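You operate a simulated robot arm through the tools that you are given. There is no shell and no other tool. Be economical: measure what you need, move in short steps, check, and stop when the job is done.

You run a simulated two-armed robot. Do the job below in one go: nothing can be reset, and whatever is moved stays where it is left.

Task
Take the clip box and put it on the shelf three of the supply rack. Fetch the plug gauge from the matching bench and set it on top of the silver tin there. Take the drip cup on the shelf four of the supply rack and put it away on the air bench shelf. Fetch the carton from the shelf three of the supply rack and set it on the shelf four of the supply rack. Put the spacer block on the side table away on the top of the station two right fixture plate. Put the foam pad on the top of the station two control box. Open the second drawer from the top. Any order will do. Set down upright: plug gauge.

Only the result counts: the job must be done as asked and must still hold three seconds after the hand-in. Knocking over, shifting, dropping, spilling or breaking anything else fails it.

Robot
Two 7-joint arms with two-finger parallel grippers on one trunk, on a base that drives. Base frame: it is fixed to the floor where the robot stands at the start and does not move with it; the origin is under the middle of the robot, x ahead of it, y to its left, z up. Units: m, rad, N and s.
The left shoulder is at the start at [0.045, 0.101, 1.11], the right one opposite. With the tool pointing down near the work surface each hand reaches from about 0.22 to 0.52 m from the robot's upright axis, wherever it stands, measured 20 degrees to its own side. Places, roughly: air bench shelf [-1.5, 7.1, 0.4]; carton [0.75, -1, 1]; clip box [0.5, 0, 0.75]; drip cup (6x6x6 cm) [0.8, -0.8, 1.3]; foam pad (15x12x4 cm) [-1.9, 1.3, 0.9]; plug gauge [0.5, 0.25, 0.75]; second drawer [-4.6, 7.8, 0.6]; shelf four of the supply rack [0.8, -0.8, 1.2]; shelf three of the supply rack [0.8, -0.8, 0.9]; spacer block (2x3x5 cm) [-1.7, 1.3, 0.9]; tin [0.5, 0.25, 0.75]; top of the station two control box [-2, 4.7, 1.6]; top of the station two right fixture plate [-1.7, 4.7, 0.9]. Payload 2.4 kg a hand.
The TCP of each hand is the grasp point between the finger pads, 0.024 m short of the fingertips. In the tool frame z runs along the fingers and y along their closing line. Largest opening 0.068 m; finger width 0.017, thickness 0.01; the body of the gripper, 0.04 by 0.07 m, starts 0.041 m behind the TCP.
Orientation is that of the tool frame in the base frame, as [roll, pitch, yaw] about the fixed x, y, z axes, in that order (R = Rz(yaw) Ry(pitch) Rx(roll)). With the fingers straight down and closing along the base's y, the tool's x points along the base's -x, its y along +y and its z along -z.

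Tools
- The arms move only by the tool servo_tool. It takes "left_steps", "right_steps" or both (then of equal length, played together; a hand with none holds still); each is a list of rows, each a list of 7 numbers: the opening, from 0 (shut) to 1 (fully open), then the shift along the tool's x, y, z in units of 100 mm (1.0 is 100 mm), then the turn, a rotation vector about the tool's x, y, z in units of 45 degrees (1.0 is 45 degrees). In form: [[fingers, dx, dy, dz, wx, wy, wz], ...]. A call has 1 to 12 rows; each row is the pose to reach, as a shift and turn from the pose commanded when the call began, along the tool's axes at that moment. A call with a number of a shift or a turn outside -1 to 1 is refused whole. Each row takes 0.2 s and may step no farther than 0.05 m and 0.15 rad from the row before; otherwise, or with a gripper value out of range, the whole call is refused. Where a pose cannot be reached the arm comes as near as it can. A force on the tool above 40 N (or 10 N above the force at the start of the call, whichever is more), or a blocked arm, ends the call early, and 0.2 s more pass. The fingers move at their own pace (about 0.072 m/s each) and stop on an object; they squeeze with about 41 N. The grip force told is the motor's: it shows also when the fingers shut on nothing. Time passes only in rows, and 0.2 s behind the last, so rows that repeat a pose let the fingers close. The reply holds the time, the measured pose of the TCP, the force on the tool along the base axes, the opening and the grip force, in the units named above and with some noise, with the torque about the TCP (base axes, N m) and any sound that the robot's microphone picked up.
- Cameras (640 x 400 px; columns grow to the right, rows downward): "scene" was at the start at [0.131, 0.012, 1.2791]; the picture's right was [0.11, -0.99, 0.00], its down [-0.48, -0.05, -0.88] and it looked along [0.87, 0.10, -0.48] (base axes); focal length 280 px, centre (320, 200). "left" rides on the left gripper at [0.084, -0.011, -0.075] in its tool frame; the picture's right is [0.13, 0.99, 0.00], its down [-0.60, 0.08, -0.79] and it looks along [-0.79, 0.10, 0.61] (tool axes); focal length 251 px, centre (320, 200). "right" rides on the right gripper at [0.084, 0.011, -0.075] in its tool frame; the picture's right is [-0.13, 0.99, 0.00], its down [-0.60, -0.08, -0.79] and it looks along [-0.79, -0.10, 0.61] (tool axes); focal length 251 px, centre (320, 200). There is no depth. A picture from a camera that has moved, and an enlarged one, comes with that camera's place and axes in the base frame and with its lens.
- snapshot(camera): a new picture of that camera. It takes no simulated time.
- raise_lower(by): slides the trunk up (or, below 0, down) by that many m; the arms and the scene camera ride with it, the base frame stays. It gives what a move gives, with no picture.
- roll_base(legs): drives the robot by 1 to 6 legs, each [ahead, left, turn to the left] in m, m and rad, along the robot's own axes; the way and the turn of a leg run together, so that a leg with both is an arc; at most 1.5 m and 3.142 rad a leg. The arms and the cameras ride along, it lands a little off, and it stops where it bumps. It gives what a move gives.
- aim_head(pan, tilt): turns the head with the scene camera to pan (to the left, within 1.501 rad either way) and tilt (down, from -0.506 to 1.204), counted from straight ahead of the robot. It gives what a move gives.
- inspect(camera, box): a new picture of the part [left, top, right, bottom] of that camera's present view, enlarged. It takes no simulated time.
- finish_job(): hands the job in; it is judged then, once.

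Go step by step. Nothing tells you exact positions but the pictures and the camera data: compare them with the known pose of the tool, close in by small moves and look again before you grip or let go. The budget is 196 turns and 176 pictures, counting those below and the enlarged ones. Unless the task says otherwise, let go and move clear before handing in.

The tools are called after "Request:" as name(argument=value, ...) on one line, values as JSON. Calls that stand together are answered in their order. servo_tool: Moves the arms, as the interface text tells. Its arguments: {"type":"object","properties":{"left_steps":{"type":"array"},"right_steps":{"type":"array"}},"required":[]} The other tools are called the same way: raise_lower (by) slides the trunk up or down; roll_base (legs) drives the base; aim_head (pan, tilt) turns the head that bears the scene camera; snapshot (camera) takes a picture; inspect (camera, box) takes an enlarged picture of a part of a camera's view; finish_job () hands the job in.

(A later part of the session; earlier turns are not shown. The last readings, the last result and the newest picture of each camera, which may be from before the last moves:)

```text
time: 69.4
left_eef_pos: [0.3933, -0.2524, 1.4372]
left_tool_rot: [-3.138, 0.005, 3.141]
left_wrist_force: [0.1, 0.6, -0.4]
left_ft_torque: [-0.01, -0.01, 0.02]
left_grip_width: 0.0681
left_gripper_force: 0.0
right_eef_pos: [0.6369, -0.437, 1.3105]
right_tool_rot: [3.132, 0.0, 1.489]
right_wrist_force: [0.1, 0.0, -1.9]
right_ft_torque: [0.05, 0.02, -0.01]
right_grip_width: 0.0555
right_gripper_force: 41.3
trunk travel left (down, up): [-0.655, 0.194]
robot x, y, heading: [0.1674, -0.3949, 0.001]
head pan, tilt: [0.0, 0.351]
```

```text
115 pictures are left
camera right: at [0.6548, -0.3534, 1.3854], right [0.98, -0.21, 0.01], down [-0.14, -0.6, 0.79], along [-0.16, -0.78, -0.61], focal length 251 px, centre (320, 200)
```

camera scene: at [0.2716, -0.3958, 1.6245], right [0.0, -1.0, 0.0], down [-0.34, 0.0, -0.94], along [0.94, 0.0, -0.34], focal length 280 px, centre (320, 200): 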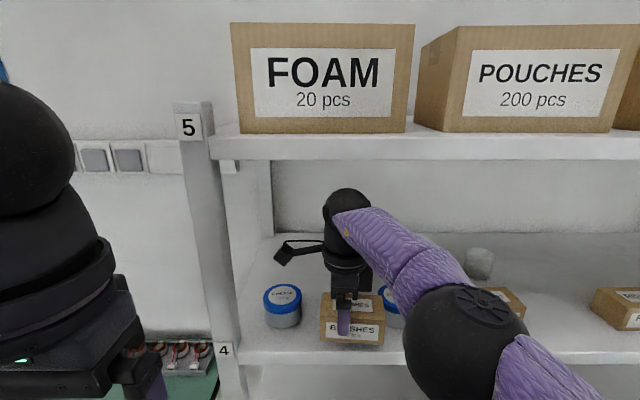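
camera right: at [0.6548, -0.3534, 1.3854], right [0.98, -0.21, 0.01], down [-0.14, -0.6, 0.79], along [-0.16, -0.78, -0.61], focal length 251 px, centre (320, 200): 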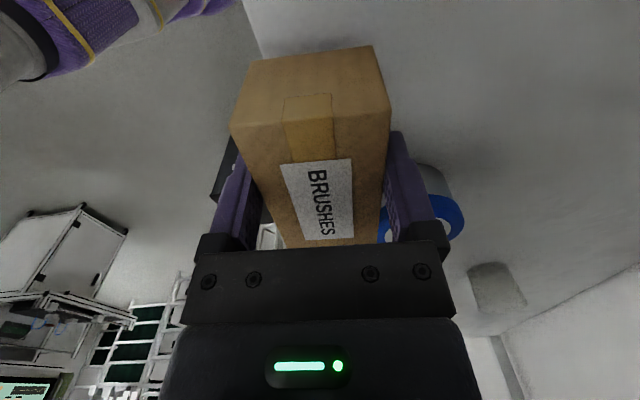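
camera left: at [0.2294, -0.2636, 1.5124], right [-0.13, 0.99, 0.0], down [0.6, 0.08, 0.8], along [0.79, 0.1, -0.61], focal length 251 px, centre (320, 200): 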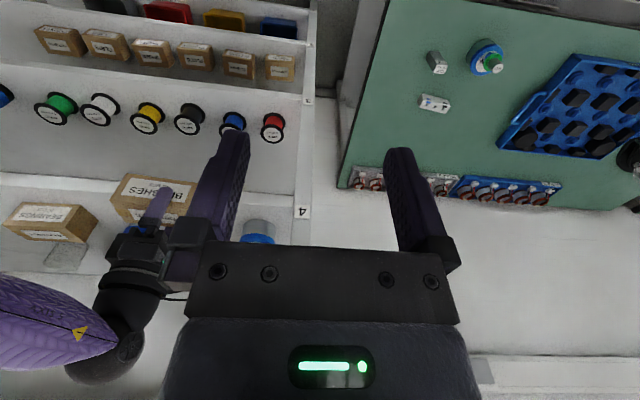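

Request:
servo_tool(right_steps=[[0, 0.11, 0, 0, 0, 0, 0], [0, 0.11, 0, 0, 0, 0, 0]])

Request:
roll_base(legs=[[0.06, 0, 0]])

Request:
inspect(camera="scene", box=[240, 250, 440, 380])

Request:
snapshot(camera="right")

```text
time: 70.0
left_eef_pos: [0.3928, -0.2531, 1.4377]
left_tool_rot: [-3.139, 0.007, -3.141]
left_wrist_force: [0.8, 0.4, 0.1]
left_ft_torque: [0.03, -0.03, -0.02]
left_grip_width: 0.0679
left_gripper_force: 0.0
right_eef_pos: [0.6329, -0.4266, 1.3101]
right_tool_rot: [3.131, -0.003, 1.488]
right_wrist_force: [-0.2, -0.3, -1.6]
right_ft_torque: [0.02, -0.02, 0.01]
right_grip_width: 0.0555
right_gripper_force: 40.9
right hand out of reach, approached as far as the arm can: row 1, 2
trunk travel left (down, up): [-0.655, 0.194]
robot x, y, heading: [0.1688, -0.3975, -0.002]
head pan, tilt: [0.0, 0.351]
```

```text
time: 71.0
left_eef_pos: [0.4534, -0.2522, 1.4377]
left_tool_rot: [-3.14, 0.004, -3.14]
left_wrist_force: [0.1, -0.5, 0.3]
left_ft_torque: [0.0, 0.0, 0.01]
left_grip_width: 0.068
left_gripper_force: 0.1
right_eef_pos: [0.6932, -0.426, 1.3101]
right_tool_rot: [3.13, 0.001, 1.491]
right_wrist_force: [0.9, -1.1, -1.3]
right_ft_torque: [0.0, 0.03, 0.01]
right_grip_width: 0.0555
right_gripper_force: 40.9
trunk travel left (down, up): [-0.655, 0.194]
robot x, y, heading: [0.2252, -0.3953, -0.004]
head pan, tilt: [0.0, 0.351]
```

```text
3.08 times, centred on (340, 315) of scene
camera zoom: at [0.3308, -0.3958, 1.6244], right [0.0, -1.0, 0.0], down [-0.35, 0.0, -0.94], along [0.94, 0.0, -0.35], focal length 860 px, centre (258, -154)
```

zoom: 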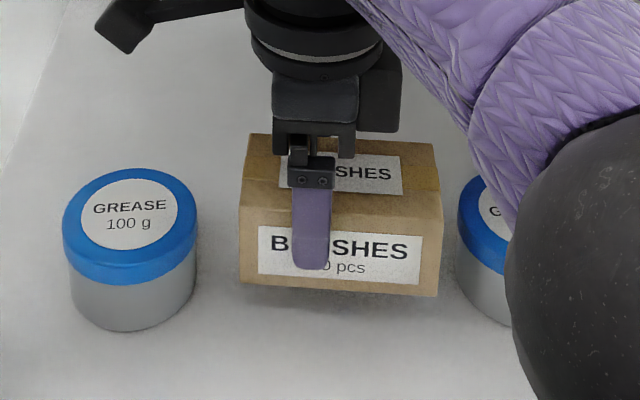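

```text
113 pictures are left
camera right: at [0.711, -0.3435, 1.3851], right [0.98, -0.21, 0.01], down [-0.14, -0.6, 0.79], along [-0.16, -0.78, -0.61], focal length 251 px, centre (320, 200)
```

right: 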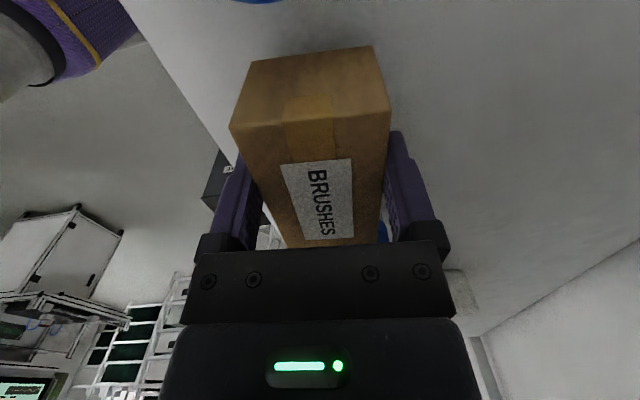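

Placement is between the tins, both clear. I lower gently to the shelf.

Request:
servo_tool(right_steps=[[0, -0.03, 0, 0.06, 0, 0, 0], [0, -0.03, 0, 0.12, 0, 0, 0], [0, -0.03, 0, 0.15, 0, 0, 0]])

Request:
servo_tool(right_steps=[[0, 0, 0, 0.02, 0, 0, 0], [0, 0, 0, 0.04, 0, 0, 0]])

Request:
inspect(camera="scene", box=[240, 250, 440, 380])

```text
time: 71.8
left_eef_pos: [0.451, -0.2524, 1.4378]
left_tool_rot: [-3.139, 0.007, -3.14]
left_wrist_force: [0.2, -0.7, 0.0]
left_ft_torque: [-0.01, -0.02, 0.01]
left_grip_width: 0.0679
left_gripper_force: 0.1
right_eef_pos: [0.6924, -0.4292, 1.2955]
right_tool_rot: [3.131, -0.001, 1.491]
right_wrist_force: [-0.8, -0.6, -1.4]
right_ft_torque: [0.02, 0.0, 0.0]
right_grip_width: 0.0554
right_gripper_force: 40.9
trunk travel left (down, up): [-0.655, 0.194]
robot x, y, heading: [0.2279, -0.3957, -0.003]
head pan, tilt: [0.0, 0.351]
```

```text
time: 72.4
left_eef_pos: [0.4506, -0.2521, 1.4381]
left_tool_rot: [-3.139, 0.005, -3.14]
left_wrist_force: [0.1, -0.2, 0.1]
left_ft_torque: [0.0, 0.0, -0.01]
left_grip_width: 0.068
left_gripper_force: 0.1
right_eef_pos: [0.6919, -0.4286, 1.2924]
right_tool_rot: [3.131, -0.001, 1.49]
right_wrist_force: [0.1, -0.5, -1.6]
right_ft_torque: [0.0, -0.02, 0.01]
right_grip_width: 0.0556
right_gripper_force: 40.6
trunk travel left (down, up): [-0.655, 0.194]
robot x, y, heading: [0.2281, -0.3995, -0.002]
head pan, tilt: [0.0, 0.351]
```

```text
3.08 times, centred on (340, 315) of scene
camera zoom: at [0.3288, -0.3958, 1.6246], right [0.0, -1.0, 0.0], down [-0.34, 0.0, -0.94], along [0.94, 0.0, -0.34], focal length 860 px, centre (258, -154)
```

zoom: 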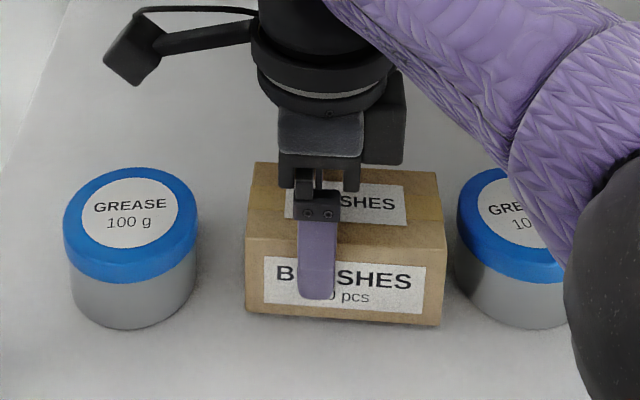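

Nearly down; continuing in small steps until contact.

Request:
servo_tool(right_steps=[[0, 0, 0, 0.02, 0, 0, 0], [0, 0, 0, 0.04, 0, 0, 0]])

Request:
servo_tool(right_steps=[[0, 0, 0, 0.015, 0, 0, 0], [0, 0, 0, 0.03, 0, 0, 0]])

Request:
servo_tool(right_steps=[[0, 0, 0, 0.015, 0, 0, 0], [0, 0, 0, 0.03, 0, 0, 0]])

```text
time: 73.0
left_eef_pos: [0.4511, -0.2524, 1.4375]
left_tool_rot: [3.142, 0.004, -3.141]
left_wrist_force: [0.9, 0.3, 0.3]
left_ft_torque: [0.03, -0.01, 0.0]
left_grip_width: 0.0679
left_gripper_force: 0.1
right_eef_pos: [0.6911, -0.4289, 1.2888]
right_tool_rot: [3.132, -0.003, 1.49]
right_wrist_force: [0.1, 0.5, -1.3]
right_ft_torque: [0.01, 0.0, 0.01]
right_grip_width: 0.0555
right_gripper_force: 40.8
trunk travel left (down, up): [-0.655, 0.194]
robot x, y, heading: [0.2287, -0.3956, -0.002]
head pan, tilt: [0.0, 0.351]
```

```text
time: 73.6
left_eef_pos: [0.4507, -0.2524, 1.4383]
left_tool_rot: [-3.14, 0.006, -3.139]
left_wrist_force: [-1.1, 0.8, 0.5]
left_ft_torque: [0.0, -0.02, -0.02]
left_grip_width: 0.068
left_gripper_force: 0.1
right_eef_pos: [0.6911, -0.4287, 1.2872]
right_tool_rot: [3.128, 0.0, 1.488]
right_wrist_force: [6.4, -0.4, 21.8]
right_ft_torque: [-0.66, 0.39, 0.08]
right_grip_width: 0.0555
right_gripper_force: 40.8
trunk travel left (down, up): [-0.655, 0.194]
robot x, y, heading: [0.2264, -0.3961, 0.002]
head pan, tilt: [0.0, 0.351]
```

```text
time: 74.1
left_eef_pos: [0.4499, -0.2528, 1.438]
left_tool_rot: [-3.14, 0.006, -3.14]
left_wrist_force: [-0.7, -0.1, 0.1]
left_ft_torque: [0.02, -0.02, 0.03]
left_grip_width: 0.068
left_gripper_force: 0.0
right_eef_pos: [0.6912, -0.4288, 1.2857]
right_tool_rot: [3.123, -0.003, 1.485]
right_wrist_force: [1.5, -0.6, 12.5]
right_ft_torque: [0.06, 0.33, 0.02]
right_grip_width: 0.0556
right_gripper_force: 40.8
trunk travel left (down, up): [-0.655, 0.194]
robot x, y, heading: [0.2256, -0.399, -0.006]
head pan, tilt: [0.0, 0.351]
stopped in row 2 (right hand): the force on the tool passed its limit at 40 N (the readings are from after the stop); the commanded pose is now the measured one
```

Request:
servo_tool(right_steps=[[0.3, 0, 0, -0.01, 0, 0, 0], [0.7, 0, 0, -0.01, 0, 0, 0], [1, 0, 0, -0.01, 0, 0, 0], [1, 0, 0, -0.2, 0, 0, 0], [1, 0, 0, -0.42, 0, 0, 0], [1, 0, 0, -0.42, 0, 0, 0]])

Request:
inspect(camera="scene", box=[240, 220, 440, 380])

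Request:
snapshot(camera="right")

```text
time: 75.5
left_eef_pos: [0.4511, -0.2523, 1.4377]
left_tool_rot: [-3.141, 0.006, -3.139]
left_wrist_force: [0.2, 0.1, -0.2]
left_ft_torque: [-0.01, -0.03, 0.01]
left_grip_width: 0.068
left_gripper_force: 0.0
right_eef_pos: [0.6926, -0.4291, 1.3273]
right_tool_rot: [3.127, -0.003, 1.489]
right_wrist_force: [0.0, -0.1, -0.5]
right_ft_torque: [-0.05, 0.01, 0.01]
right_grip_width: 0.0682
right_gripper_force: 0.0
trunk travel left (down, up): [-0.655, 0.194]
robot x, y, heading: [0.2231, -0.3964, -0.003]
head pan, tilt: [0.0, 0.351]
```

```text
2.50 times, centred on (340, 300) of scene
camera zoom: at [0.3289, -0.3961, 1.6246], right [0.0, -1.0, 0.0], down [-0.34, 0.0, -0.94], along [0.94, 0.0, -0.34], focal length 699 px, centre (270, -50)
```

zoom: 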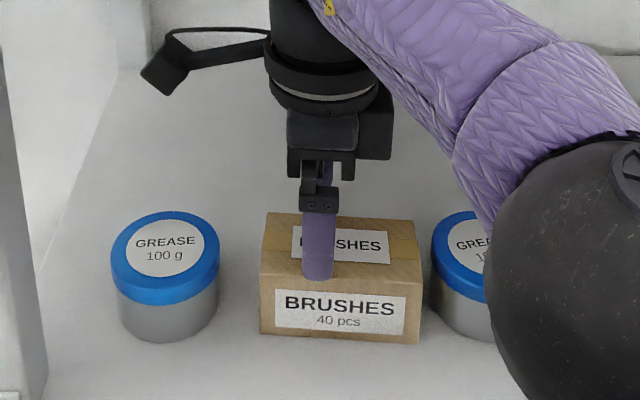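

```text
110 pictures are left
camera right: at [0.7091, -0.347, 1.4024], right [0.98, -0.21, 0.01], down [-0.14, -0.6, 0.79], along [-0.16, -0.77, -0.61], focal length 251 px, centre (320, 200)
```

right: 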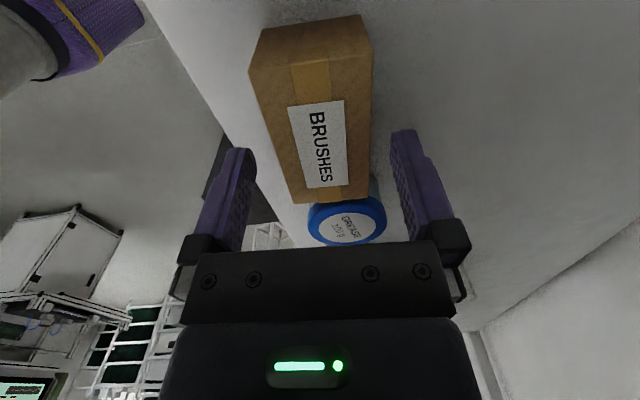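

Carton placed. I back out, lower the trunk, restore the right wrist yaw, and go for the clip box.

Request:
roll_base(legs=[[-0.35, 0, 0]])

Request:
raise_lower(by=-0.28)

Request:
servo_tool(right_steps=[[1, 0, -0.2, 0, 0, 0, -0.18], [1, 0, -0.4, 0, 0, 0, -0.36], [1, 0, -0.6, 0, 0, 0, -0.54], [1, 0, -0.6, 0, 0, 0, -0.72], [1, 0, -0.6, 0, 0, 0, -0.9], [1, 0, -0.6, 0, 0, 0, -1]])

Request:
servo_tool(right_steps=[[1, 0, 0, 0, 0, 0, -0.18], [1, 0, 0, 0, 0, 0, -0.36], [1, 0, 0, 0, 0, 0, -0.54], [1, 0, 0, 0, 0, 0, -0.72], [1, 0, 0, 0, 0, 0, -0.9], [1, 0, 0, 0, 0, 0, -1]])

Request:
servo_tool(right_steps=[[1, 0, 0, 0, 0, 0, -0.1]])

Request:
roll_base(legs=[[0, 0.54, 0], [0.2, 0, 0]])

Request:
aim_head(pan=0.0, tilt=0.8)

Request:
snapshot(camera="scene")

Request:
snapshot(camera="right")

```text
time: 77.8
left_eef_pos: [0.095, -0.2511, 1.4384]
left_tool_rot: [-3.139, 0.006, -3.133]
left_wrist_force: [1.0, 0.8, 0.5]
left_ft_torque: [0.01, -0.03, -0.02]
left_grip_width: 0.0682
left_gripper_force: 0.0
right_eef_pos: [0.3385, -0.4258, 1.3266]
right_tool_rot: [3.126, -0.002, 1.494]
right_wrist_force: [-0.7, 0.3, -0.2]
right_ft_torque: [0.03, -0.01, 0.03]
right_grip_width: 0.068
right_gripper_force: 0.0
trunk travel left (down, up): [-0.655, 0.194]
robot x, y, heading: [-0.1286, -0.3994, 0.007]
head pan, tilt: [0.0, 0.351]
```

```text
time: 80.6
left_eef_pos: [0.0967, -0.2516, 1.1581]
left_tool_rot: [-3.141, 0.005, -3.134]
left_wrist_force: [0.5, -0.8, -0.2]
left_ft_torque: [-0.01, 0.0, 0.0]
left_grip_width: 0.0679
left_gripper_force: 0.2
right_eef_pos: [0.3382, -0.4254, 1.0465]
right_tool_rot: [3.128, -0.002, 1.496]
right_wrist_force: [0.1, -1.0, 0.1]
right_ft_torque: [0.0, 0.0, 0.0]
right_grip_width: 0.068
right_gripper_force: 0.0
trunk travel left (down, up): [-0.375, 0.474]
robot x, y, heading: [-0.1236, -0.3965, 0.003]
head pan, tilt: [0.0, 0.351]
```

```text
time: 82.0
left_eef_pos: [0.0961, -0.2518, 1.1588]
left_tool_rot: [-3.139, 0.003, -3.132]
left_wrist_force: [0.2, -0.4, -0.2]
left_ft_torque: [0.0, 0.0, 0.0]
left_grip_width: 0.0681
left_gripper_force: 0.1
right_eef_pos: [0.2781, -0.4232, 1.0453]
right_tool_rot: [3.128, 0.008, 2.285]
right_wrist_force: [-0.7, -0.3, -0.9]
right_ft_torque: [0.0, 0.01, -0.01]
right_grip_width: 0.0678
right_gripper_force: 0.0
trunk travel left (down, up): [-0.375, 0.474]
robot x, y, heading: [-0.1295, -0.3966, 0.003]
head pan, tilt: [0.0, 0.351]
```

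```text
time: 83.4
left_eef_pos: [0.0964, -0.2526, 1.1579]
left_tool_rot: [-3.14, 0.005, -3.132]
left_wrist_force: [-0.4, 0.2, 0.1]
left_ft_torque: [0.0, 0.03, -0.01]
left_grip_width: 0.0682
left_gripper_force: 0.1
right_eef_pos: [0.2777, -0.4215, 1.0459]
right_tool_rot: [3.139, 0.016, 3.07]
right_wrist_force: [0.1, 0.2, 0.6]
right_ft_torque: [-0.02, 0.01, 0.02]
right_grip_width: 0.068
right_gripper_force: 0.0
trunk travel left (down, up): [-0.375, 0.474]
robot x, y, heading: [-0.1273, -0.4017, 0.005]
head pan, tilt: [0.0, 0.351]
```

```text
time: 83.8
left_eef_pos: [0.0958, -0.2525, 1.1582]
left_tool_rot: [-3.138, 0.005, -3.133]
left_wrist_force: [-0.1, 0.6, 0.1]
left_ft_torque: [-0.04, 0.03, 0.0]
left_grip_width: 0.0682
left_gripper_force: 0.0
right_eef_pos: [0.2791, -0.4231, 1.0462]
right_tool_rot: [3.141, 0.015, -3.135]
right_wrist_force: [-0.2, -0.1, -0.9]
right_ft_torque: [0.02, 0.02, -0.02]
right_grip_width: 0.068
right_gripper_force: 0.0
trunk travel left (down, up): [-0.375, 0.474]
robot x, y, heading: [-0.1289, -0.398, 0.004]
head pan, tilt: [0.0, 0.351]
```

```text
time: 88.2
left_eef_pos: [0.2936, 0.29, 1.1579]
left_tool_rot: [-3.141, 0.006, -3.131]
left_wrist_force: [0.0, -1.1, 0.1]
left_ft_torque: [-0.02, 0.02, 0.01]
left_grip_width: 0.0682
left_gripper_force: 0.1
right_eef_pos: [0.4754, 0.1191, 1.0455]
right_tool_rot: [3.141, 0.016, -3.136]
right_wrist_force: [1.5, 0.1, 0.5]
right_ft_torque: [0.02, 0.03, 0.01]
right_grip_width: 0.0681
right_gripper_force: 0.0
trunk travel left (down, up): [-0.375, 0.474]
robot x, y, heading: [0.0658, 0.1424, 0.005]
head pan, tilt: [0.0, 0.351]
```

```text
time: 89.1
left_eef_pos: [0.2926, 0.2908, 1.158]
left_tool_rot: [-3.14, 0.004, -3.131]
left_wrist_force: [0.3, -0.8, -0.6]
left_ft_torque: [0.02, 0.01, 0.04]
left_grip_width: 0.0681
left_gripper_force: 0.2
right_eef_pos: [0.4755, 0.1194, 1.0463]
right_tool_rot: [3.141, 0.016, -3.135]
right_wrist_force: [0.1, 0.9, -0.4]
right_ft_torque: [-0.02, -0.01, -0.01]
right_grip_width: 0.0682
right_gripper_force: 0.0
trunk travel left (down, up): [-0.375, 0.474]
robot x, y, heading: [0.066, 0.142, 0.007]
head pan, tilt: [0.0, 0.799]
```

```text
109 pictures are left
camera scene: at [0.1834, 0.1454, 1.3041], right [0.01, -1.0, 0.0], down [-0.72, -0.01, -0.7], along [0.7, 0.01, -0.72], focal length 280 px, centre (320, 200)
```

scene: 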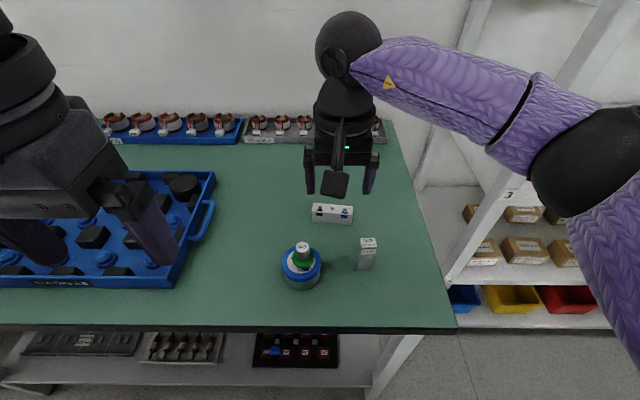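

```text
108 pictures are left
camera right: at [0.3914, 0.1296, 1.1196], right [0.12, 0.99, 0.0], down [0.59, -0.08, 0.8], along [0.8, -0.1, -0.6], focal length 251 px, centre (320, 200)
```

right: 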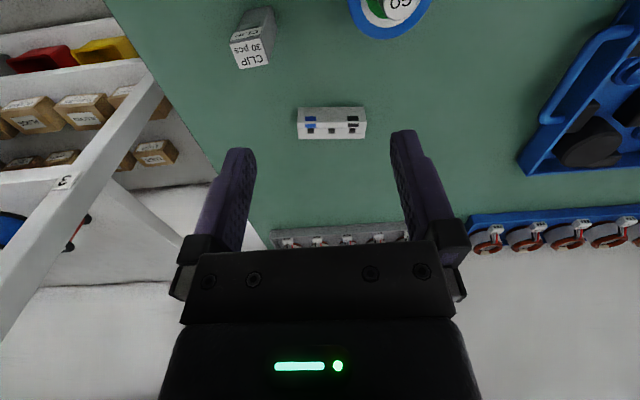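

The clip box top is at about (0.486, 0.060, 0.88). I move the right hand above it.

Request:
servo_tool(right_steps=[[1, -0.05, -0.3, 0.2, 0, 0, 0], [1, -0.1, -0.59, 0.4, 0, 0, 0], [1, -0.1, -0.59, 0.8, 0, 0, 0], [1, -0.1, -0.59, 1.0, 0, 0, 0]])

Request:
snapshot(camera="right")

Request:
inspect(camera="scene", box=[280, 170, 440, 300])

```text
time: 90.1
left_eef_pos: [0.2939, 0.2903, 1.1583]
left_tool_rot: [-3.138, 0.005, -3.13]
left_wrist_force: [0.5, -0.3, 0.2]
left_ft_torque: [-0.01, -0.04, 0.02]
left_grip_width: 0.068
left_gripper_force: 0.0
right_eef_pos: [0.4878, 0.0584, 0.9464]
right_tool_rot: [3.141, 0.016, -3.136]
right_wrist_force: [-0.3, -0.3, -0.5]
right_ft_torque: [0.0, -0.04, 0.02]
right_grip_width: 0.068
right_gripper_force: 0.0
trunk travel left (down, up): [-0.375, 0.474]
robot x, y, heading: [0.07, 0.1431, 0.006]
head pan, tilt: [0.0, 0.799]
```

```text
107 pictures are left
camera right: at [0.4036, 0.0695, 1.0201], right [0.12, 0.99, 0.0], down [0.59, -0.08, 0.8], along [0.8, -0.1, -0.6], focal length 251 px, centre (320, 200)
```

right: 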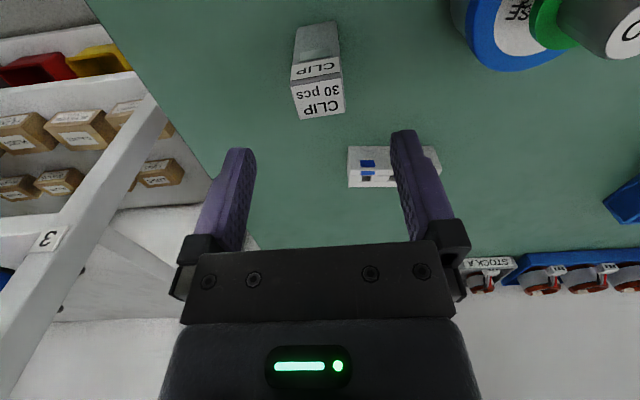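

```text
3.08 times, centred on (360, 235) of scene
camera zoom: at [0.1834, 0.1454, 1.304], right [0.01, -1.0, 0.0], down [-0.72, -0.01, -0.7], along [0.7, 0.01, -0.72], focal length 860 px, centre (197, 92)
```

zoom: 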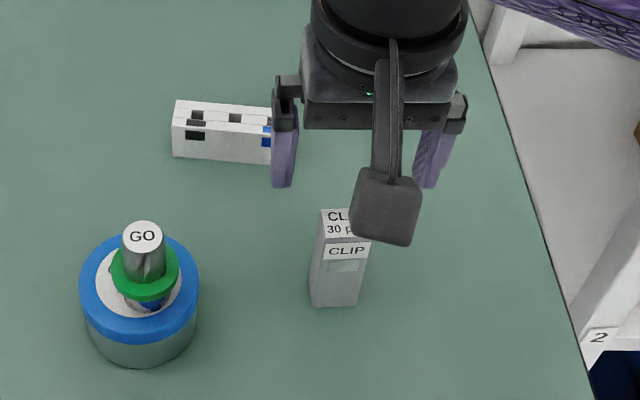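

Aligned. I lower and grip the clip box.

Request:
servo_tool(right_steps=[[1, 0, 0.01, 0.3, 0, 0, 0], [1, 0, 0.01, 0.6, 0, 0, 0], [1, 0, 0.01, 0.82, 0, 0, 0], [0.6, 0, 0.01, 0.82, 0, 0, 0], [0.3, 0, 0.01, 0.82, 0, 0, 0], [0, 0, 0.01, 0.82, 0, 0, 0], [0, 0, 0.01, 0.82, 0, 0, 0]])

Request:
inspect(camera="right", box=[220, 50, 420, 250])

```text
time: 91.7
left_eef_pos: [0.293, 0.2902, 1.1581]
left_tool_rot: [-3.14, 0.005, -3.132]
left_wrist_force: [-0.7, -0.1, -0.3]
left_ft_torque: [0.01, -0.02, -0.01]
left_grip_width: 0.0677
left_gripper_force: 0.1
right_eef_pos: [0.4896, 0.0616, 0.8638]
right_tool_rot: [3.139, 0.017, -3.138]
right_wrist_force: [0.7, -0.4, 0.2]
right_ft_torque: [0.02, 0.0, -0.01]
right_grip_width: 0.0275
right_gripper_force: 40.8
trunk travel left (down, up): [-0.375, 0.474]
robot x, y, heading: [0.069, 0.142, 0.007]
head pan, tilt: [0.0, 0.799]
```

```text
2.00 times, centred on (320, 150) of right
camera zoom: at [0.4042, 0.0722, 0.9374], right [0.12, 0.99, 0.0], down [0.59, -0.08, 0.8], along [0.8, -0.1, -0.6], focal length 503 px, centre (320, 300)
```

zoom: 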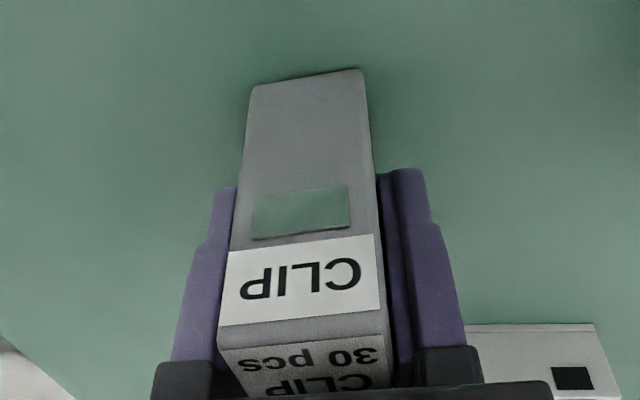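

Gripped (27.5 mm). I lift, drive back and over to the rack, aiming for the gap between the green spool and the blue tape.

Request:
servo_tool(right_steps=[[0, 0, 0, -0.3, 0, 0, 0], [0, 0, 0, -0.7, 0, 0, 0], [0, 0, 0, -1.0, 0, 0, 0]])

Request:
servo_tool(right_steps=[[0, 0.2, -0.2, -0.3, 0, 0, 0], [0, 0.4, -0.5, -0.6, 0, 0, 0], [0, 0.4, -0.7, -0.6, 0, 0, 0]])

Request:
roll_base(legs=[[-0.25, 0, 0], [0, -0.97, 0]])

Request:
raise_lower(by=-0.05)

Request:
aim_head(pan=-0.3, tilt=0.5)

Request:
snapshot(camera="scene")

```text
time: 92.5
left_eef_pos: [0.2919, 0.2889, 1.1579]
left_tool_rot: [-3.141, 0.005, -3.132]
left_wrist_force: [0.5, 1.1, 1.2]
left_ft_torque: [0.03, 0.03, -0.02]
left_grip_width: 0.0679
left_gripper_force: 0.0
right_eef_pos: [0.488, 0.0619, 0.9635]
right_tool_rot: [3.139, 0.017, -3.137]
right_wrist_force: [0.3, 0.6, -1.4]
right_ft_torque: [0.0, 0.0, -0.01]
right_grip_width: 0.0276
right_gripper_force: 41.3
trunk travel left (down, up): [-0.375, 0.474]
robot x, y, heading: [0.0693, 0.1419, 0.009]
head pan, tilt: [0.0, 0.799]
```

```text
time: 93.3
left_eef_pos: [0.2931, 0.2899, 1.1579]
left_tool_rot: [-3.141, 0.006, -3.133]
left_wrist_force: [0.2, -0.2, 0.0]
left_ft_torque: [-0.02, 0.02, -0.05]
left_grip_width: 0.0678
left_gripper_force: 0.0
right_eef_pos: [0.4479, -0.0079, 1.0228]
right_tool_rot: [3.14, 0.015, -3.135]
right_wrist_force: [-0.8, -0.2, -0.4]
right_ft_torque: [-0.01, 0.0, 0.01]
right_grip_width: 0.0275
right_gripper_force: 41.6
trunk travel left (down, up): [-0.375, 0.474]
robot x, y, heading: [0.0685, 0.1399, 0.006]
head pan, tilt: [0.0, 0.799]
```

```text
time: 99.7
left_eef_pos: [0.052, -0.683, 1.1572]
left_tool_rot: [-3.139, 0.005, -3.135]
left_wrist_force: [0.1, 0.0, 0.2]
left_ft_torque: [-0.02, -0.01, 0.02]
left_grip_width: 0.068
left_gripper_force: 0.0
right_eef_pos: [0.2041, -0.9813, 1.0233]
right_tool_rot: [3.14, 0.016, -3.141]
right_wrist_force: [-0.1, -0.5, -0.4]
right_ft_torque: [0.01, 0.01, 0.01]
right_grip_width: 0.0276
right_gripper_force: 41.4
trunk travel left (down, up): [-0.375, 0.474]
robot x, y, heading: [-0.1724, -0.8291, 0.006]
head pan, tilt: [0.0, 0.799]
```

```text
time: 100.6
left_eef_pos: [0.0515, -0.6822, 1.1083]
left_tool_rot: [-3.14, 0.007, -3.134]
left_wrist_force: [0.6, -0.7, -0.1]
left_ft_torque: [-0.03, 0.02, -0.01]
left_grip_width: 0.068
left_gripper_force: 0.1
right_eef_pos: [0.2038, -0.9829, 0.974]
right_tool_rot: [3.14, 0.014, -3.14]
right_wrist_force: [0.3, -0.6, -0.8]
right_ft_torque: [-0.01, 0.01, -0.04]
right_grip_width: 0.0274
right_gripper_force: 40.9
trunk travel left (down, up): [-0.325, 0.524]
robot x, y, heading: [-0.1765, -0.8276, 0.002]
head pan, tilt: [0.0, 0.799]
```

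```text
time: 101.4
left_eef_pos: [0.0518, -0.6833, 1.1085]
left_tool_rot: [-3.14, 0.006, -3.133]
left_wrist_force: [-0.6, 0.5, 0.2]
left_ft_torque: [0.03, 0.03, 0.01]
left_grip_width: 0.0682
left_gripper_force: 0.1
right_eef_pos: [0.205, -0.9815, 0.9729]
right_tool_rot: [3.14, 0.014, -3.139]
right_wrist_force: [0.6, -0.6, -0.9]
right_ft_torque: [0.01, -0.03, 0.02]
right_grip_width: 0.0275
right_gripper_force: 41.3
trunk travel left (down, up): [-0.325, 0.524]
robot x, y, heading: [-0.1712, -0.8284, 0.006]
head pan, tilt: [-0.3, 0.499]
```

```text
104 pictures are left
camera scene: at [-0.0438, -0.8539, 1.2794], right [-0.29, -0.96, 0.0], down [-0.46, 0.14, -0.88], along [0.84, -0.26, -0.48], focal length 280 px, centre (320, 200)
```

scene: 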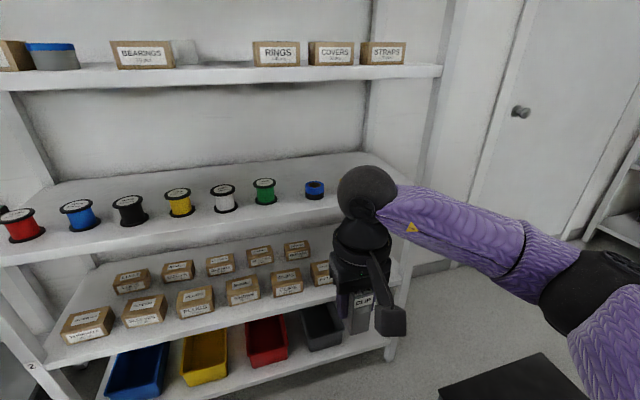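

Request:
roll_base(legs=[[0.36, 0, -0.004]])

Request:
aim_head(pan=-0.3, tilt=0.65)

Request:
snapshot(camera="scene")

Request:
snapshot(camera="right")

```text
time: 103.8
left_eef_pos: [0.4197, -0.6844, 1.107]
left_tool_rot: [-3.139, 0.004, 3.141]
left_wrist_force: [-0.9, 0.4, -0.1]
left_ft_torque: [-0.02, 0.01, 0.05]
left_grip_width: 0.068
left_gripper_force: 0.0
right_eef_pos: [0.5707, -0.984, 0.9731]
right_tool_rot: [3.139, 0.017, 3.136]
right_wrist_force: [0.4, 0.9, -0.8]
right_ft_torque: [0.0, 0.01, 0.0]
right_grip_width: 0.0276
right_gripper_force: 40.9
trunk travel left (down, up): [-0.325, 0.524]
robot x, y, heading: [0.1953, -0.8317, -0.006]
head pan, tilt: [-0.3, 0.499]
```

```text
time: 104.5
left_eef_pos: [0.4189, -0.6836, 1.108]
left_tool_rot: [-3.139, 0.005, -3.14]
left_wrist_force: [0.2, 0.2, -1.0]
left_ft_torque: [0.03, 0.0, 0.0]
left_grip_width: 0.0682
left_gripper_force: 0.0
right_eef_pos: [0.5701, -0.9847, 0.9729]
right_tool_rot: [3.139, 0.015, 3.136]
right_wrist_force: [-0.5, -0.3, -1.3]
right_ft_torque: [0.01, 0.01, 0.01]
right_grip_width: 0.0273
right_gripper_force: 41.7
trunk travel left (down, up): [-0.325, 0.524]
robot x, y, heading: [0.1948, -0.8247, -0.004]
head pan, tilt: [-0.3, 0.649]
```

```text
103 pictures are left
camera scene: at [0.3182, -0.853, 1.2662], right [-0.3, -0.95, 0.0], down [-0.58, 0.18, -0.8], along [0.76, -0.24, -0.6], focal length 280 px, centre (320, 200)
```

scene: 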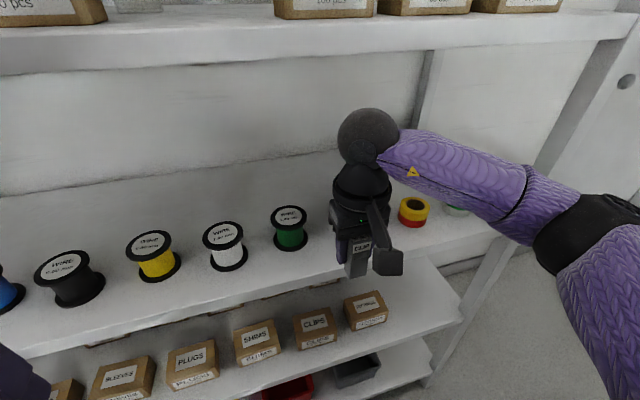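

```text
102 pictures are left
camera right: at [0.4853, -0.9726, 1.0467], right [0.13, 0.99, 0.0], down [0.59, -0.08, 0.8], along [0.8, -0.11, -0.6], focal length 251 px, centre (320, 200)
```

right: 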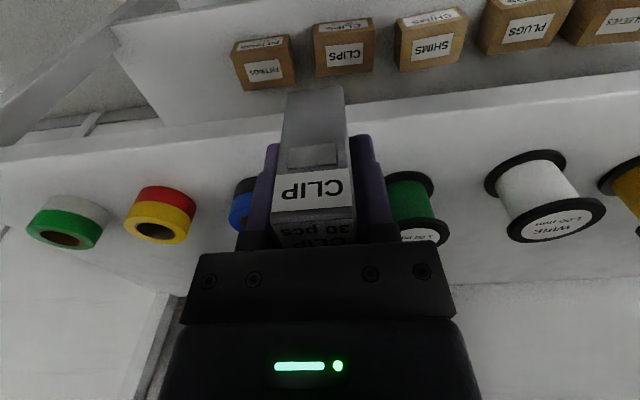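

Request:
roll_base(legs=[[0.09, 0, 0]])

Request:
snapshot(camera="right")

Request:
inspect(camera="scene", box=[240, 180, 460, 320])

```text
time: 105.6
left_eef_pos: [0.511, -0.6839, 1.1095]
left_tool_rot: [-3.139, 0.006, -3.14]
left_wrist_force: [0.8, -0.3, 0.6]
left_ft_torque: [-0.01, -0.02, 0.01]
left_grip_width: 0.068
left_gripper_force: 0.0
right_eef_pos: [0.6602, -0.9838, 0.9734]
right_tool_rot: [3.14, 0.014, 3.135]
right_wrist_force: [-0.8, -0.2, -1.7]
right_ft_torque: [0.03, -0.02, 0.0]
right_grip_width: 0.027
right_gripper_force: 41.0
trunk travel left (down, up): [-0.325, 0.524]
robot x, y, heading: [0.2864, -0.8266, -0.003]
head pan, tilt: [-0.3, 0.649]
```

```text
101 pictures are left
camera right: at [0.5763, -0.9727, 1.0466], right [0.13, 0.99, 0.0], down [0.59, -0.08, 0.8], along [0.8, -0.11, -0.6], focal length 251 px, centre (320, 200)
```

right: 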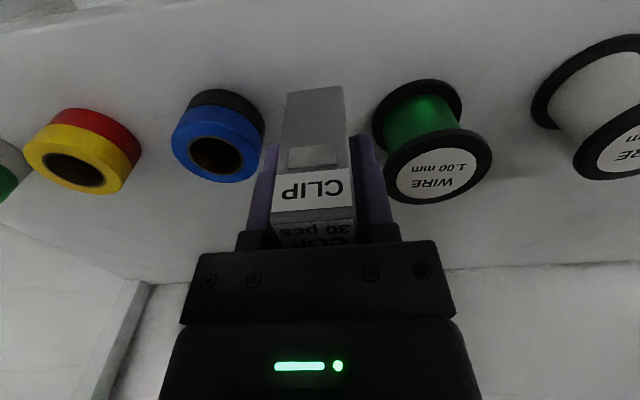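

```text
2.86 times, centred on (350, 250) of scene
camera zoom: at [0.4093, -0.8531, 1.266], right [-0.3, -0.95, 0.0], down [-0.58, 0.18, -0.8], along [0.76, -0.24, -0.61], focal length 799 px, centre (234, 57)
```

zoom: 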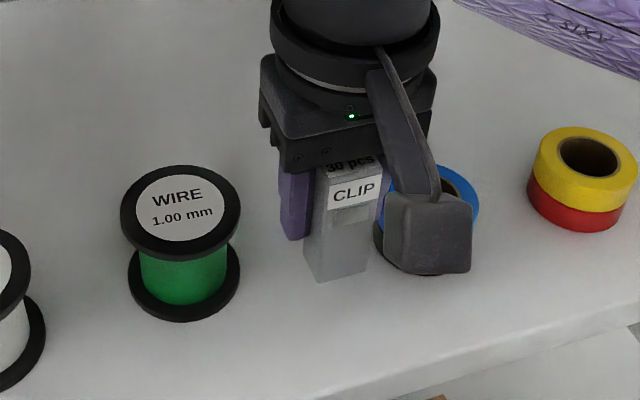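

The box hangs in the gap. I lower it to the shelf.

Request:
servo_tool(right_steps=[[0, 0, 0, 0.15, 0, 0, 0], [0, 0, 0, 0.3, 0, 0, 0], [0, 0, 0, 0.38, 0, 0, 0]])

Request:
servo_tool(right_steps=[[0, 0, 0, 0.03, 0, 0, 0], [0, 0, 0, 0.05, 0, 0, 0]])

Request:
servo_tool(right_steps=[[0, 0, 0, 0.02, 0, 0, 0], [0, 0, 0, 0.04, 0, 0, 0]])

Request:
inspect(camera="scene", box=[240, 180, 460, 320])

```text
time: 106.4
left_eef_pos: [0.5091, -0.6857, 1.1084]
left_tool_rot: [-3.139, 0.006, -3.141]
left_wrist_force: [0.7, -0.4, 0.2]
left_ft_torque: [0.03, 0.01, 0.0]
left_grip_width: 0.068
left_gripper_force: 0.2
right_eef_pos: [0.6611, -0.9853, 0.9343]
right_tool_rot: [3.141, 0.016, 3.136]
right_wrist_force: [0.2, -0.7, -0.9]
right_ft_torque: [0.02, 0.02, 0.03]
right_grip_width: 0.0276
right_gripper_force: 40.7
trunk travel left (down, up): [-0.325, 0.524]
robot x, y, heading: [0.2807, -0.8304, 0.0]
head pan, tilt: [-0.3, 0.649]
```

```text
time: 107.0
left_eef_pos: [0.5102, -0.6836, 1.1075]
left_tool_rot: [-3.141, 0.005, -3.139]
left_wrist_force: [0.5, 0.8, 0.3]
left_ft_torque: [0.0, 0.01, 0.04]
left_grip_width: 0.0682
left_gripper_force: 0.1
right_eef_pos: [0.6622, -0.9844, 0.9302]
right_tool_rot: [3.14, 0.017, 3.136]
right_wrist_force: [-0.6, 0.4, -0.5]
right_ft_torque: [0.02, 0.03, 0.01]
right_grip_width: 0.0274
right_gripper_force: 41.4
trunk travel left (down, up): [-0.325, 0.524]
robot x, y, heading: [0.2838, -0.8338, -0.001]
head pan, tilt: [-0.3, 0.649]
```

```text
time: 107.6
left_eef_pos: [0.5095, -0.6852, 1.108]
left_tool_rot: [-3.138, 0.006, -3.139]
left_wrist_force: [0.2, 0.6, 0.3]
left_ft_torque: [0.02, 0.02, 0.01]
left_grip_width: 0.0682
left_gripper_force: 0.0
right_eef_pos: [0.6616, -0.9834, 0.9267]
right_tool_rot: [3.14, 0.016, 3.136]
right_wrist_force: [-0.5, 0.3, -0.4]
right_ft_torque: [0.02, -0.04, 0.01]
right_grip_width: 0.0273
right_gripper_force: 40.6
trunk travel left (down, up): [-0.325, 0.524]
robot x, y, heading: [0.2863, -0.8269, -0.001]
head pan, tilt: [-0.3, 0.649]
```

```text
2.86 times, centred on (350, 250) of scene
camera zoom: at [0.4087, -0.8531, 1.2661], right [-0.3, -0.95, 0.0], down [-0.58, 0.18, -0.8], along [0.76, -0.24, -0.6], focal length 799 px, centre (234, 57)
```

zoom: 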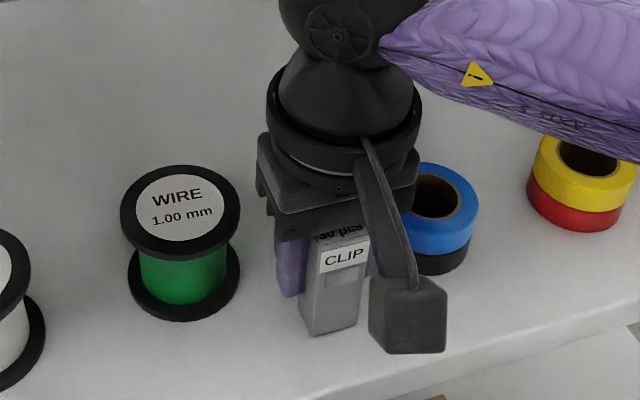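

Request:
servo_tool(right_steps=[[0, 0, 0, 0.015, 0, 0, 0], [0, 0, 0, 0.03, 0, 0, 0]])

Request:
servo_tool(right_steps=[[0, 0, 0, 0.015, 0, 0, 0], [0, 0, 0, 0.03, 0, 0, 0]])

Request:
servo_tool(right_steps=[[0, 0, 0, 0.015, 0, 0, 0], [0, 0, 0, 0.03, 0, 0, 0]])

Request:
servo_tool(right_steps=[[0, 0, 0, 0.015, 0, 0, 0], [0, 0, 0, 0.03, 0, 0, 0]])

```text
time: 108.2
left_eef_pos: [0.5098, -0.6846, 1.1082]
left_tool_rot: [-3.139, 0.006, -3.139]
left_wrist_force: [0.0, 0.0, 0.0]
left_ft_torque: [0.02, -0.03, 0.02]
left_grip_width: 0.0681
left_gripper_force: 0.3
right_eef_pos: [0.6603, -0.9832, 0.9234]
right_tool_rot: [3.139, 0.018, 3.136]
right_wrist_force: [2.9, -2.5, 10.9]
right_ft_torque: [-0.11, 0.04, 0.04]
right_grip_width: 0.0273
right_gripper_force: 40.8
trunk travel left (down, up): [-0.325, 0.524]
robot x, y, heading: [0.2877, -0.8273, -0.003]
head pan, tilt: [-0.3, 0.649]
```

```text
time: 108.8
left_eef_pos: [0.5078, -0.6837, 1.1095]
left_tool_rot: [-3.14, 0.007, -3.138]
left_wrist_force: [-0.5, -0.9, -0.5]
left_ft_torque: [-0.01, -0.02, 0.0]
left_grip_width: 0.0682
left_gripper_force: 0.1
right_eef_pos: [0.6598, -0.9835, 0.9225]
right_tool_rot: [3.139, 0.021, 3.136]
right_wrist_force: [5.7, -3.4, 33.1]
right_ft_torque: [-0.19, 0.12, 0.04]
right_grip_width: 0.0278
right_gripper_force: 41.8
trunk travel left (down, up): [-0.325, 0.524]
robot x, y, heading: [0.2873, -0.8295, -0.002]
head pan, tilt: [-0.3, 0.649]
```

```text
time: 109.4
left_eef_pos: [0.5077, -0.6848, 1.1079]
left_tool_rot: [-3.14, 0.007, -3.141]
left_wrist_force: [0.8, 0.4, -0.6]
left_ft_torque: [0.01, 0.03, -0.02]
left_grip_width: 0.0681
left_gripper_force: 0.1
right_eef_pos: [0.6605, -0.9845, 0.9185]
right_tool_rot: [3.139, 0.016, 3.137]
right_wrist_force: [5.9, -3.6, 35.3]
right_ft_torque: [-0.08, 0.1, 0.06]
right_grip_width: 0.0274
right_gripper_force: 40.8
trunk travel left (down, up): [-0.325, 0.524]
robot x, y, heading: [0.2853, -0.8277, 0.0]
head pan, tilt: [-0.3, 0.649]
```

```text
time: 110.0
left_eef_pos: [0.5067, -0.6833, 1.1094]
left_tool_rot: [-3.138, 0.008, 3.141]
left_wrist_force: [0.4, -0.6, 0.0]
left_ft_torque: [-0.01, 0.02, -0.01]
left_grip_width: 0.068
left_gripper_force: 0.0
right_eef_pos: [0.6599, -0.9837, 0.915]
right_tool_rot: [3.14, 0.018, 3.135]
right_wrist_force: [0.2, -6.1, 36.8]
right_ft_torque: [-0.17, 0.23, 0.01]
right_grip_width: 0.0276
right_gripper_force: 40.9
trunk travel left (down, up): [-0.325, 0.524]
robot x, y, heading: [0.2877, -0.8313, -0.0]
head pan, tilt: [-0.3, 0.649]
```

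Contact was made; I release with a limited opening and lift clear.

Request:
servo_tool(right_steps=[[0, 0, 0, -0.04, 0, 0, 0], [0.5, 0, 0, -0.04, 0, 0, 0], [0.65, 0, 0, -0.04, 0, 0, 0], [0.65, 0, 0, -0.04, 0, 0, 0], [0.65, 0, 0, -0.3, 0, 0, 0], [0.65, 0, 0, -0.7, 0, 0, 0], [0.65, 0, 0, -0.7, 0, 0, 0]])

Request:
snapshot(camera="right")

Request:
inspect(camera="scene", box=[240, 180, 460, 320])

```text
time: 111.6
left_eef_pos: [0.5093, -0.6833, 1.1069]
left_tool_rot: [-3.141, 0.006, -3.14]
left_wrist_force: [-0.1, 0.3, 0.1]
left_ft_torque: [0.01, 0.01, -0.01]
left_grip_width: 0.0681
left_gripper_force: 0.0
right_eef_pos: [0.6597, -0.9814, 0.9842]
right_tool_rot: [3.14, 0.016, 3.138]
right_wrist_force: [-0.1, 0.4, -0.1]
right_ft_torque: [0.0, -0.01, 0.01]
right_grip_width: 0.0442
right_gripper_force: 0.0
trunk travel left (down, up): [-0.325, 0.524]
robot x, y, heading: [0.2811, -0.8267, 0.001]
head pan, tilt: [-0.3, 0.649]
```

```text
98 pictures are left
camera right: at [0.5756, -0.9711, 1.0576], right [0.13, 0.99, 0.0], down [0.59, -0.08, 0.8], along [0.8, -0.1, -0.6], focal length 251 px, centre (320, 200)
```

right: 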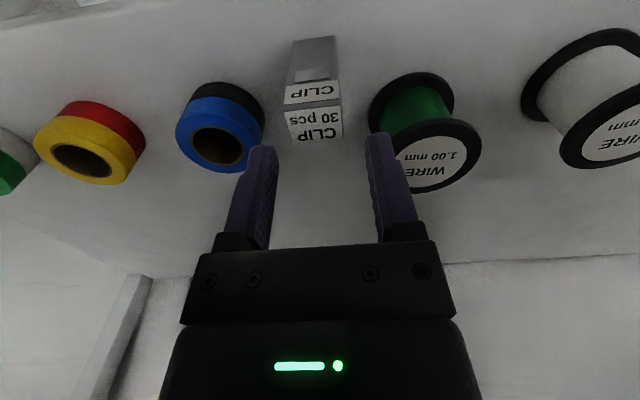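

```text
2.86 times, centred on (350, 250) of scene
camera zoom: at [0.4087, -0.8531, 1.2661], right [-0.3, -0.95, 0.0], down [-0.58, 0.18, -0.8], along [0.76, -0.24, -0.6], focal length 799 px, centre (234, 57)
```

zoom: 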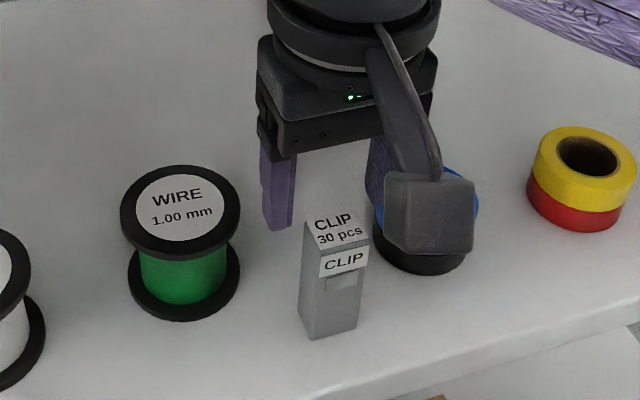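

The clip box stands on shelf three. Next the drip cup: I back out, raise the trunk, and line up with the aisle between BEARINGS and RINGS.

Request:
roll_base(legs=[[-0.32, 0, 0]])

Request:
raise_lower(by=0.346)

Request:
roll_base(legs=[[0, 0.155, 0]])

Request:
aim_head(pan=0, tilt=0.4)

Request:
servo_tool(right_steps=[[1, 0, 0, 0, 0, 0, 0], [1, 0, 0, 0, 0, 0, 0]])

Request:
snapshot(camera="scene")

Request:
snapshot(camera="right")

```text
time: 113.7
left_eef_pos: [0.195, -0.6835, 1.1079]
left_tool_rot: [-3.14, 0.006, 3.14]
left_wrist_force: [1.4, -0.7, 0.9]
left_ft_torque: [0.01, 0.01, 0.02]
left_grip_width: 0.068
left_gripper_force: 0.1
right_eef_pos: [0.3466, -0.9825, 0.9838]
right_tool_rot: [3.142, 0.016, 3.134]
right_wrist_force: [-0.3, -0.2, 0.4]
right_ft_torque: [0.01, -0.01, -0.02]
right_grip_width: 0.0442
right_gripper_force: 0.1
trunk travel left (down, up): [-0.325, 0.524]
robot x, y, heading: [-0.0267, -0.8272, -0.003]
head pan, tilt: [-0.3, 0.649]
```

```text
time: 117.1
left_eef_pos: [0.1968, -0.6833, 1.4533]
left_tool_rot: [-3.139, 0.005, 3.141]
left_wrist_force: [0.1, 0.1, 0.2]
left_ft_torque: [-0.01, 0.0, 0.0]
left_grip_width: 0.0678
left_gripper_force: 0.0
right_eef_pos: [0.3457, -0.9821, 1.3303]
right_tool_rot: [3.14, 0.013, 3.134]
right_wrist_force: [-0.4, 0.3, -0.5]
right_ft_torque: [0.01, -0.01, 0.01]
right_grip_width: 0.0441
right_gripper_force: 0.1
trunk travel left (down, up): [-0.671, 0.178]
robot x, y, heading: [-0.0298, -0.8278, -0.003]
head pan, tilt: [-0.3, 0.649]
```

```text
time: 118.5
left_eef_pos: [0.1965, -0.5263, 1.454]
left_tool_rot: [-3.138, 0.004, 3.141]
left_wrist_force: [1.2, -0.4, 0.4]
left_ft_torque: [-0.02, -0.01, 0.0]
left_grip_width: 0.0679
left_gripper_force: 0.1
right_eef_pos: [0.3475, -0.8249, 1.3295]
right_tool_rot: [3.141, 0.017, 3.135]
right_wrist_force: [0.5, 0.6, -0.3]
right_ft_torque: [-0.01, -0.01, 0.0]
right_grip_width: 0.0439
right_gripper_force: 0.1
trunk travel left (down, up): [-0.671, 0.178]
robot x, y, heading: [-0.0253, -0.6749, 0.001]
head pan, tilt: [-0.3, 0.649]
```

```text
time: 119.3
left_eef_pos: [0.1962, -0.5285, 1.453]
left_tool_rot: [-3.141, 0.005, 3.14]
left_wrist_force: [-0.4, -0.3, 0.3]
left_ft_torque: [-0.02, -0.01, 0.0]
left_grip_width: 0.0682
left_gripper_force: 0.0
right_eef_pos: [0.3477, -0.8255, 1.3283]
right_tool_rot: [3.139, 0.015, 3.135]
right_wrist_force: [-0.4, 0.1, 0.6]
right_ft_torque: [0.0, 0.0, 0.03]
right_grip_width: 0.0443
right_gripper_force: 0.0
trunk travel left (down, up): [-0.671, 0.178]
robot x, y, heading: [-0.0279, -0.6712, -0.001]
head pan, tilt: [0.0, 0.4]
```

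```text
time: 119.9
left_eef_pos: [0.1972, -0.5275, 1.4533]
left_tool_rot: [-3.14, 0.005, 3.141]
left_wrist_force: [-0.7, -1.1, -0.8]
left_ft_torque: [0.0, 0.0, 0.0]
left_grip_width: 0.0682
left_gripper_force: 0.0
right_eef_pos: [0.348, -0.8257, 1.3298]
right_tool_rot: [3.14, 0.016, 3.137]
right_wrist_force: [-0.3, 0.2, 0.3]
right_ft_torque: [0.03, 0.02, 0.03]
right_grip_width: 0.068
right_gripper_force: 0.1
trunk travel left (down, up): [-0.671, 0.178]
robot x, y, heading: [-0.0284, -0.6713, -0.002]
head pan, tilt: [0.0, 0.4]
```

```text
96 pictures are left
camera scene: at [0.0734, -0.6712, 1.6361], right [0.0, -1.0, 0.0], down [-0.39, 0.0, -0.92], along [0.92, 0.0, -0.39], focal length 280 px, centre (320, 200)
```

scene: 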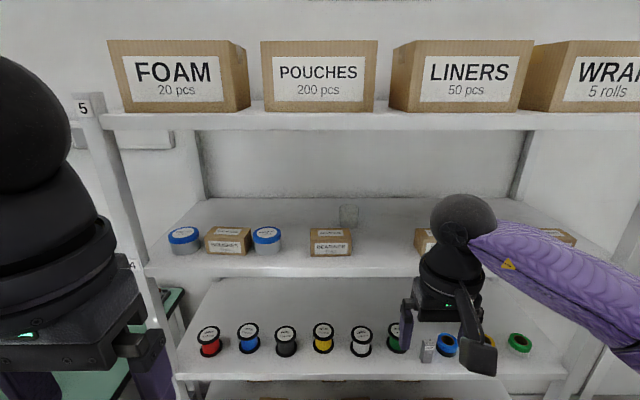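

```text
95 pictures are left
camera right: at [0.2625, -0.8151, 1.4033], right [0.13, 0.99, 0.0], down [0.59, -0.08, 0.8], along [0.8, -0.11, -0.6], focal length 251 px, centre (320, 200)
```

right: 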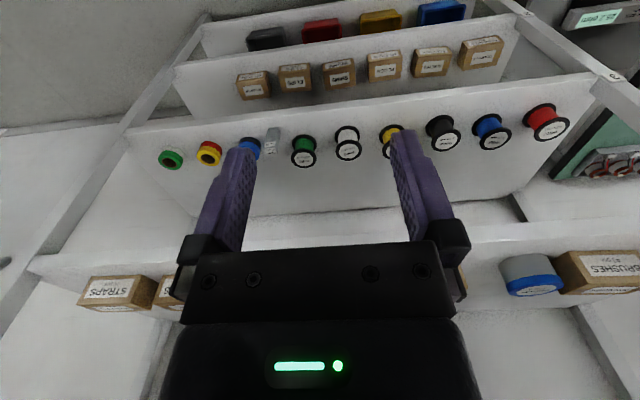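

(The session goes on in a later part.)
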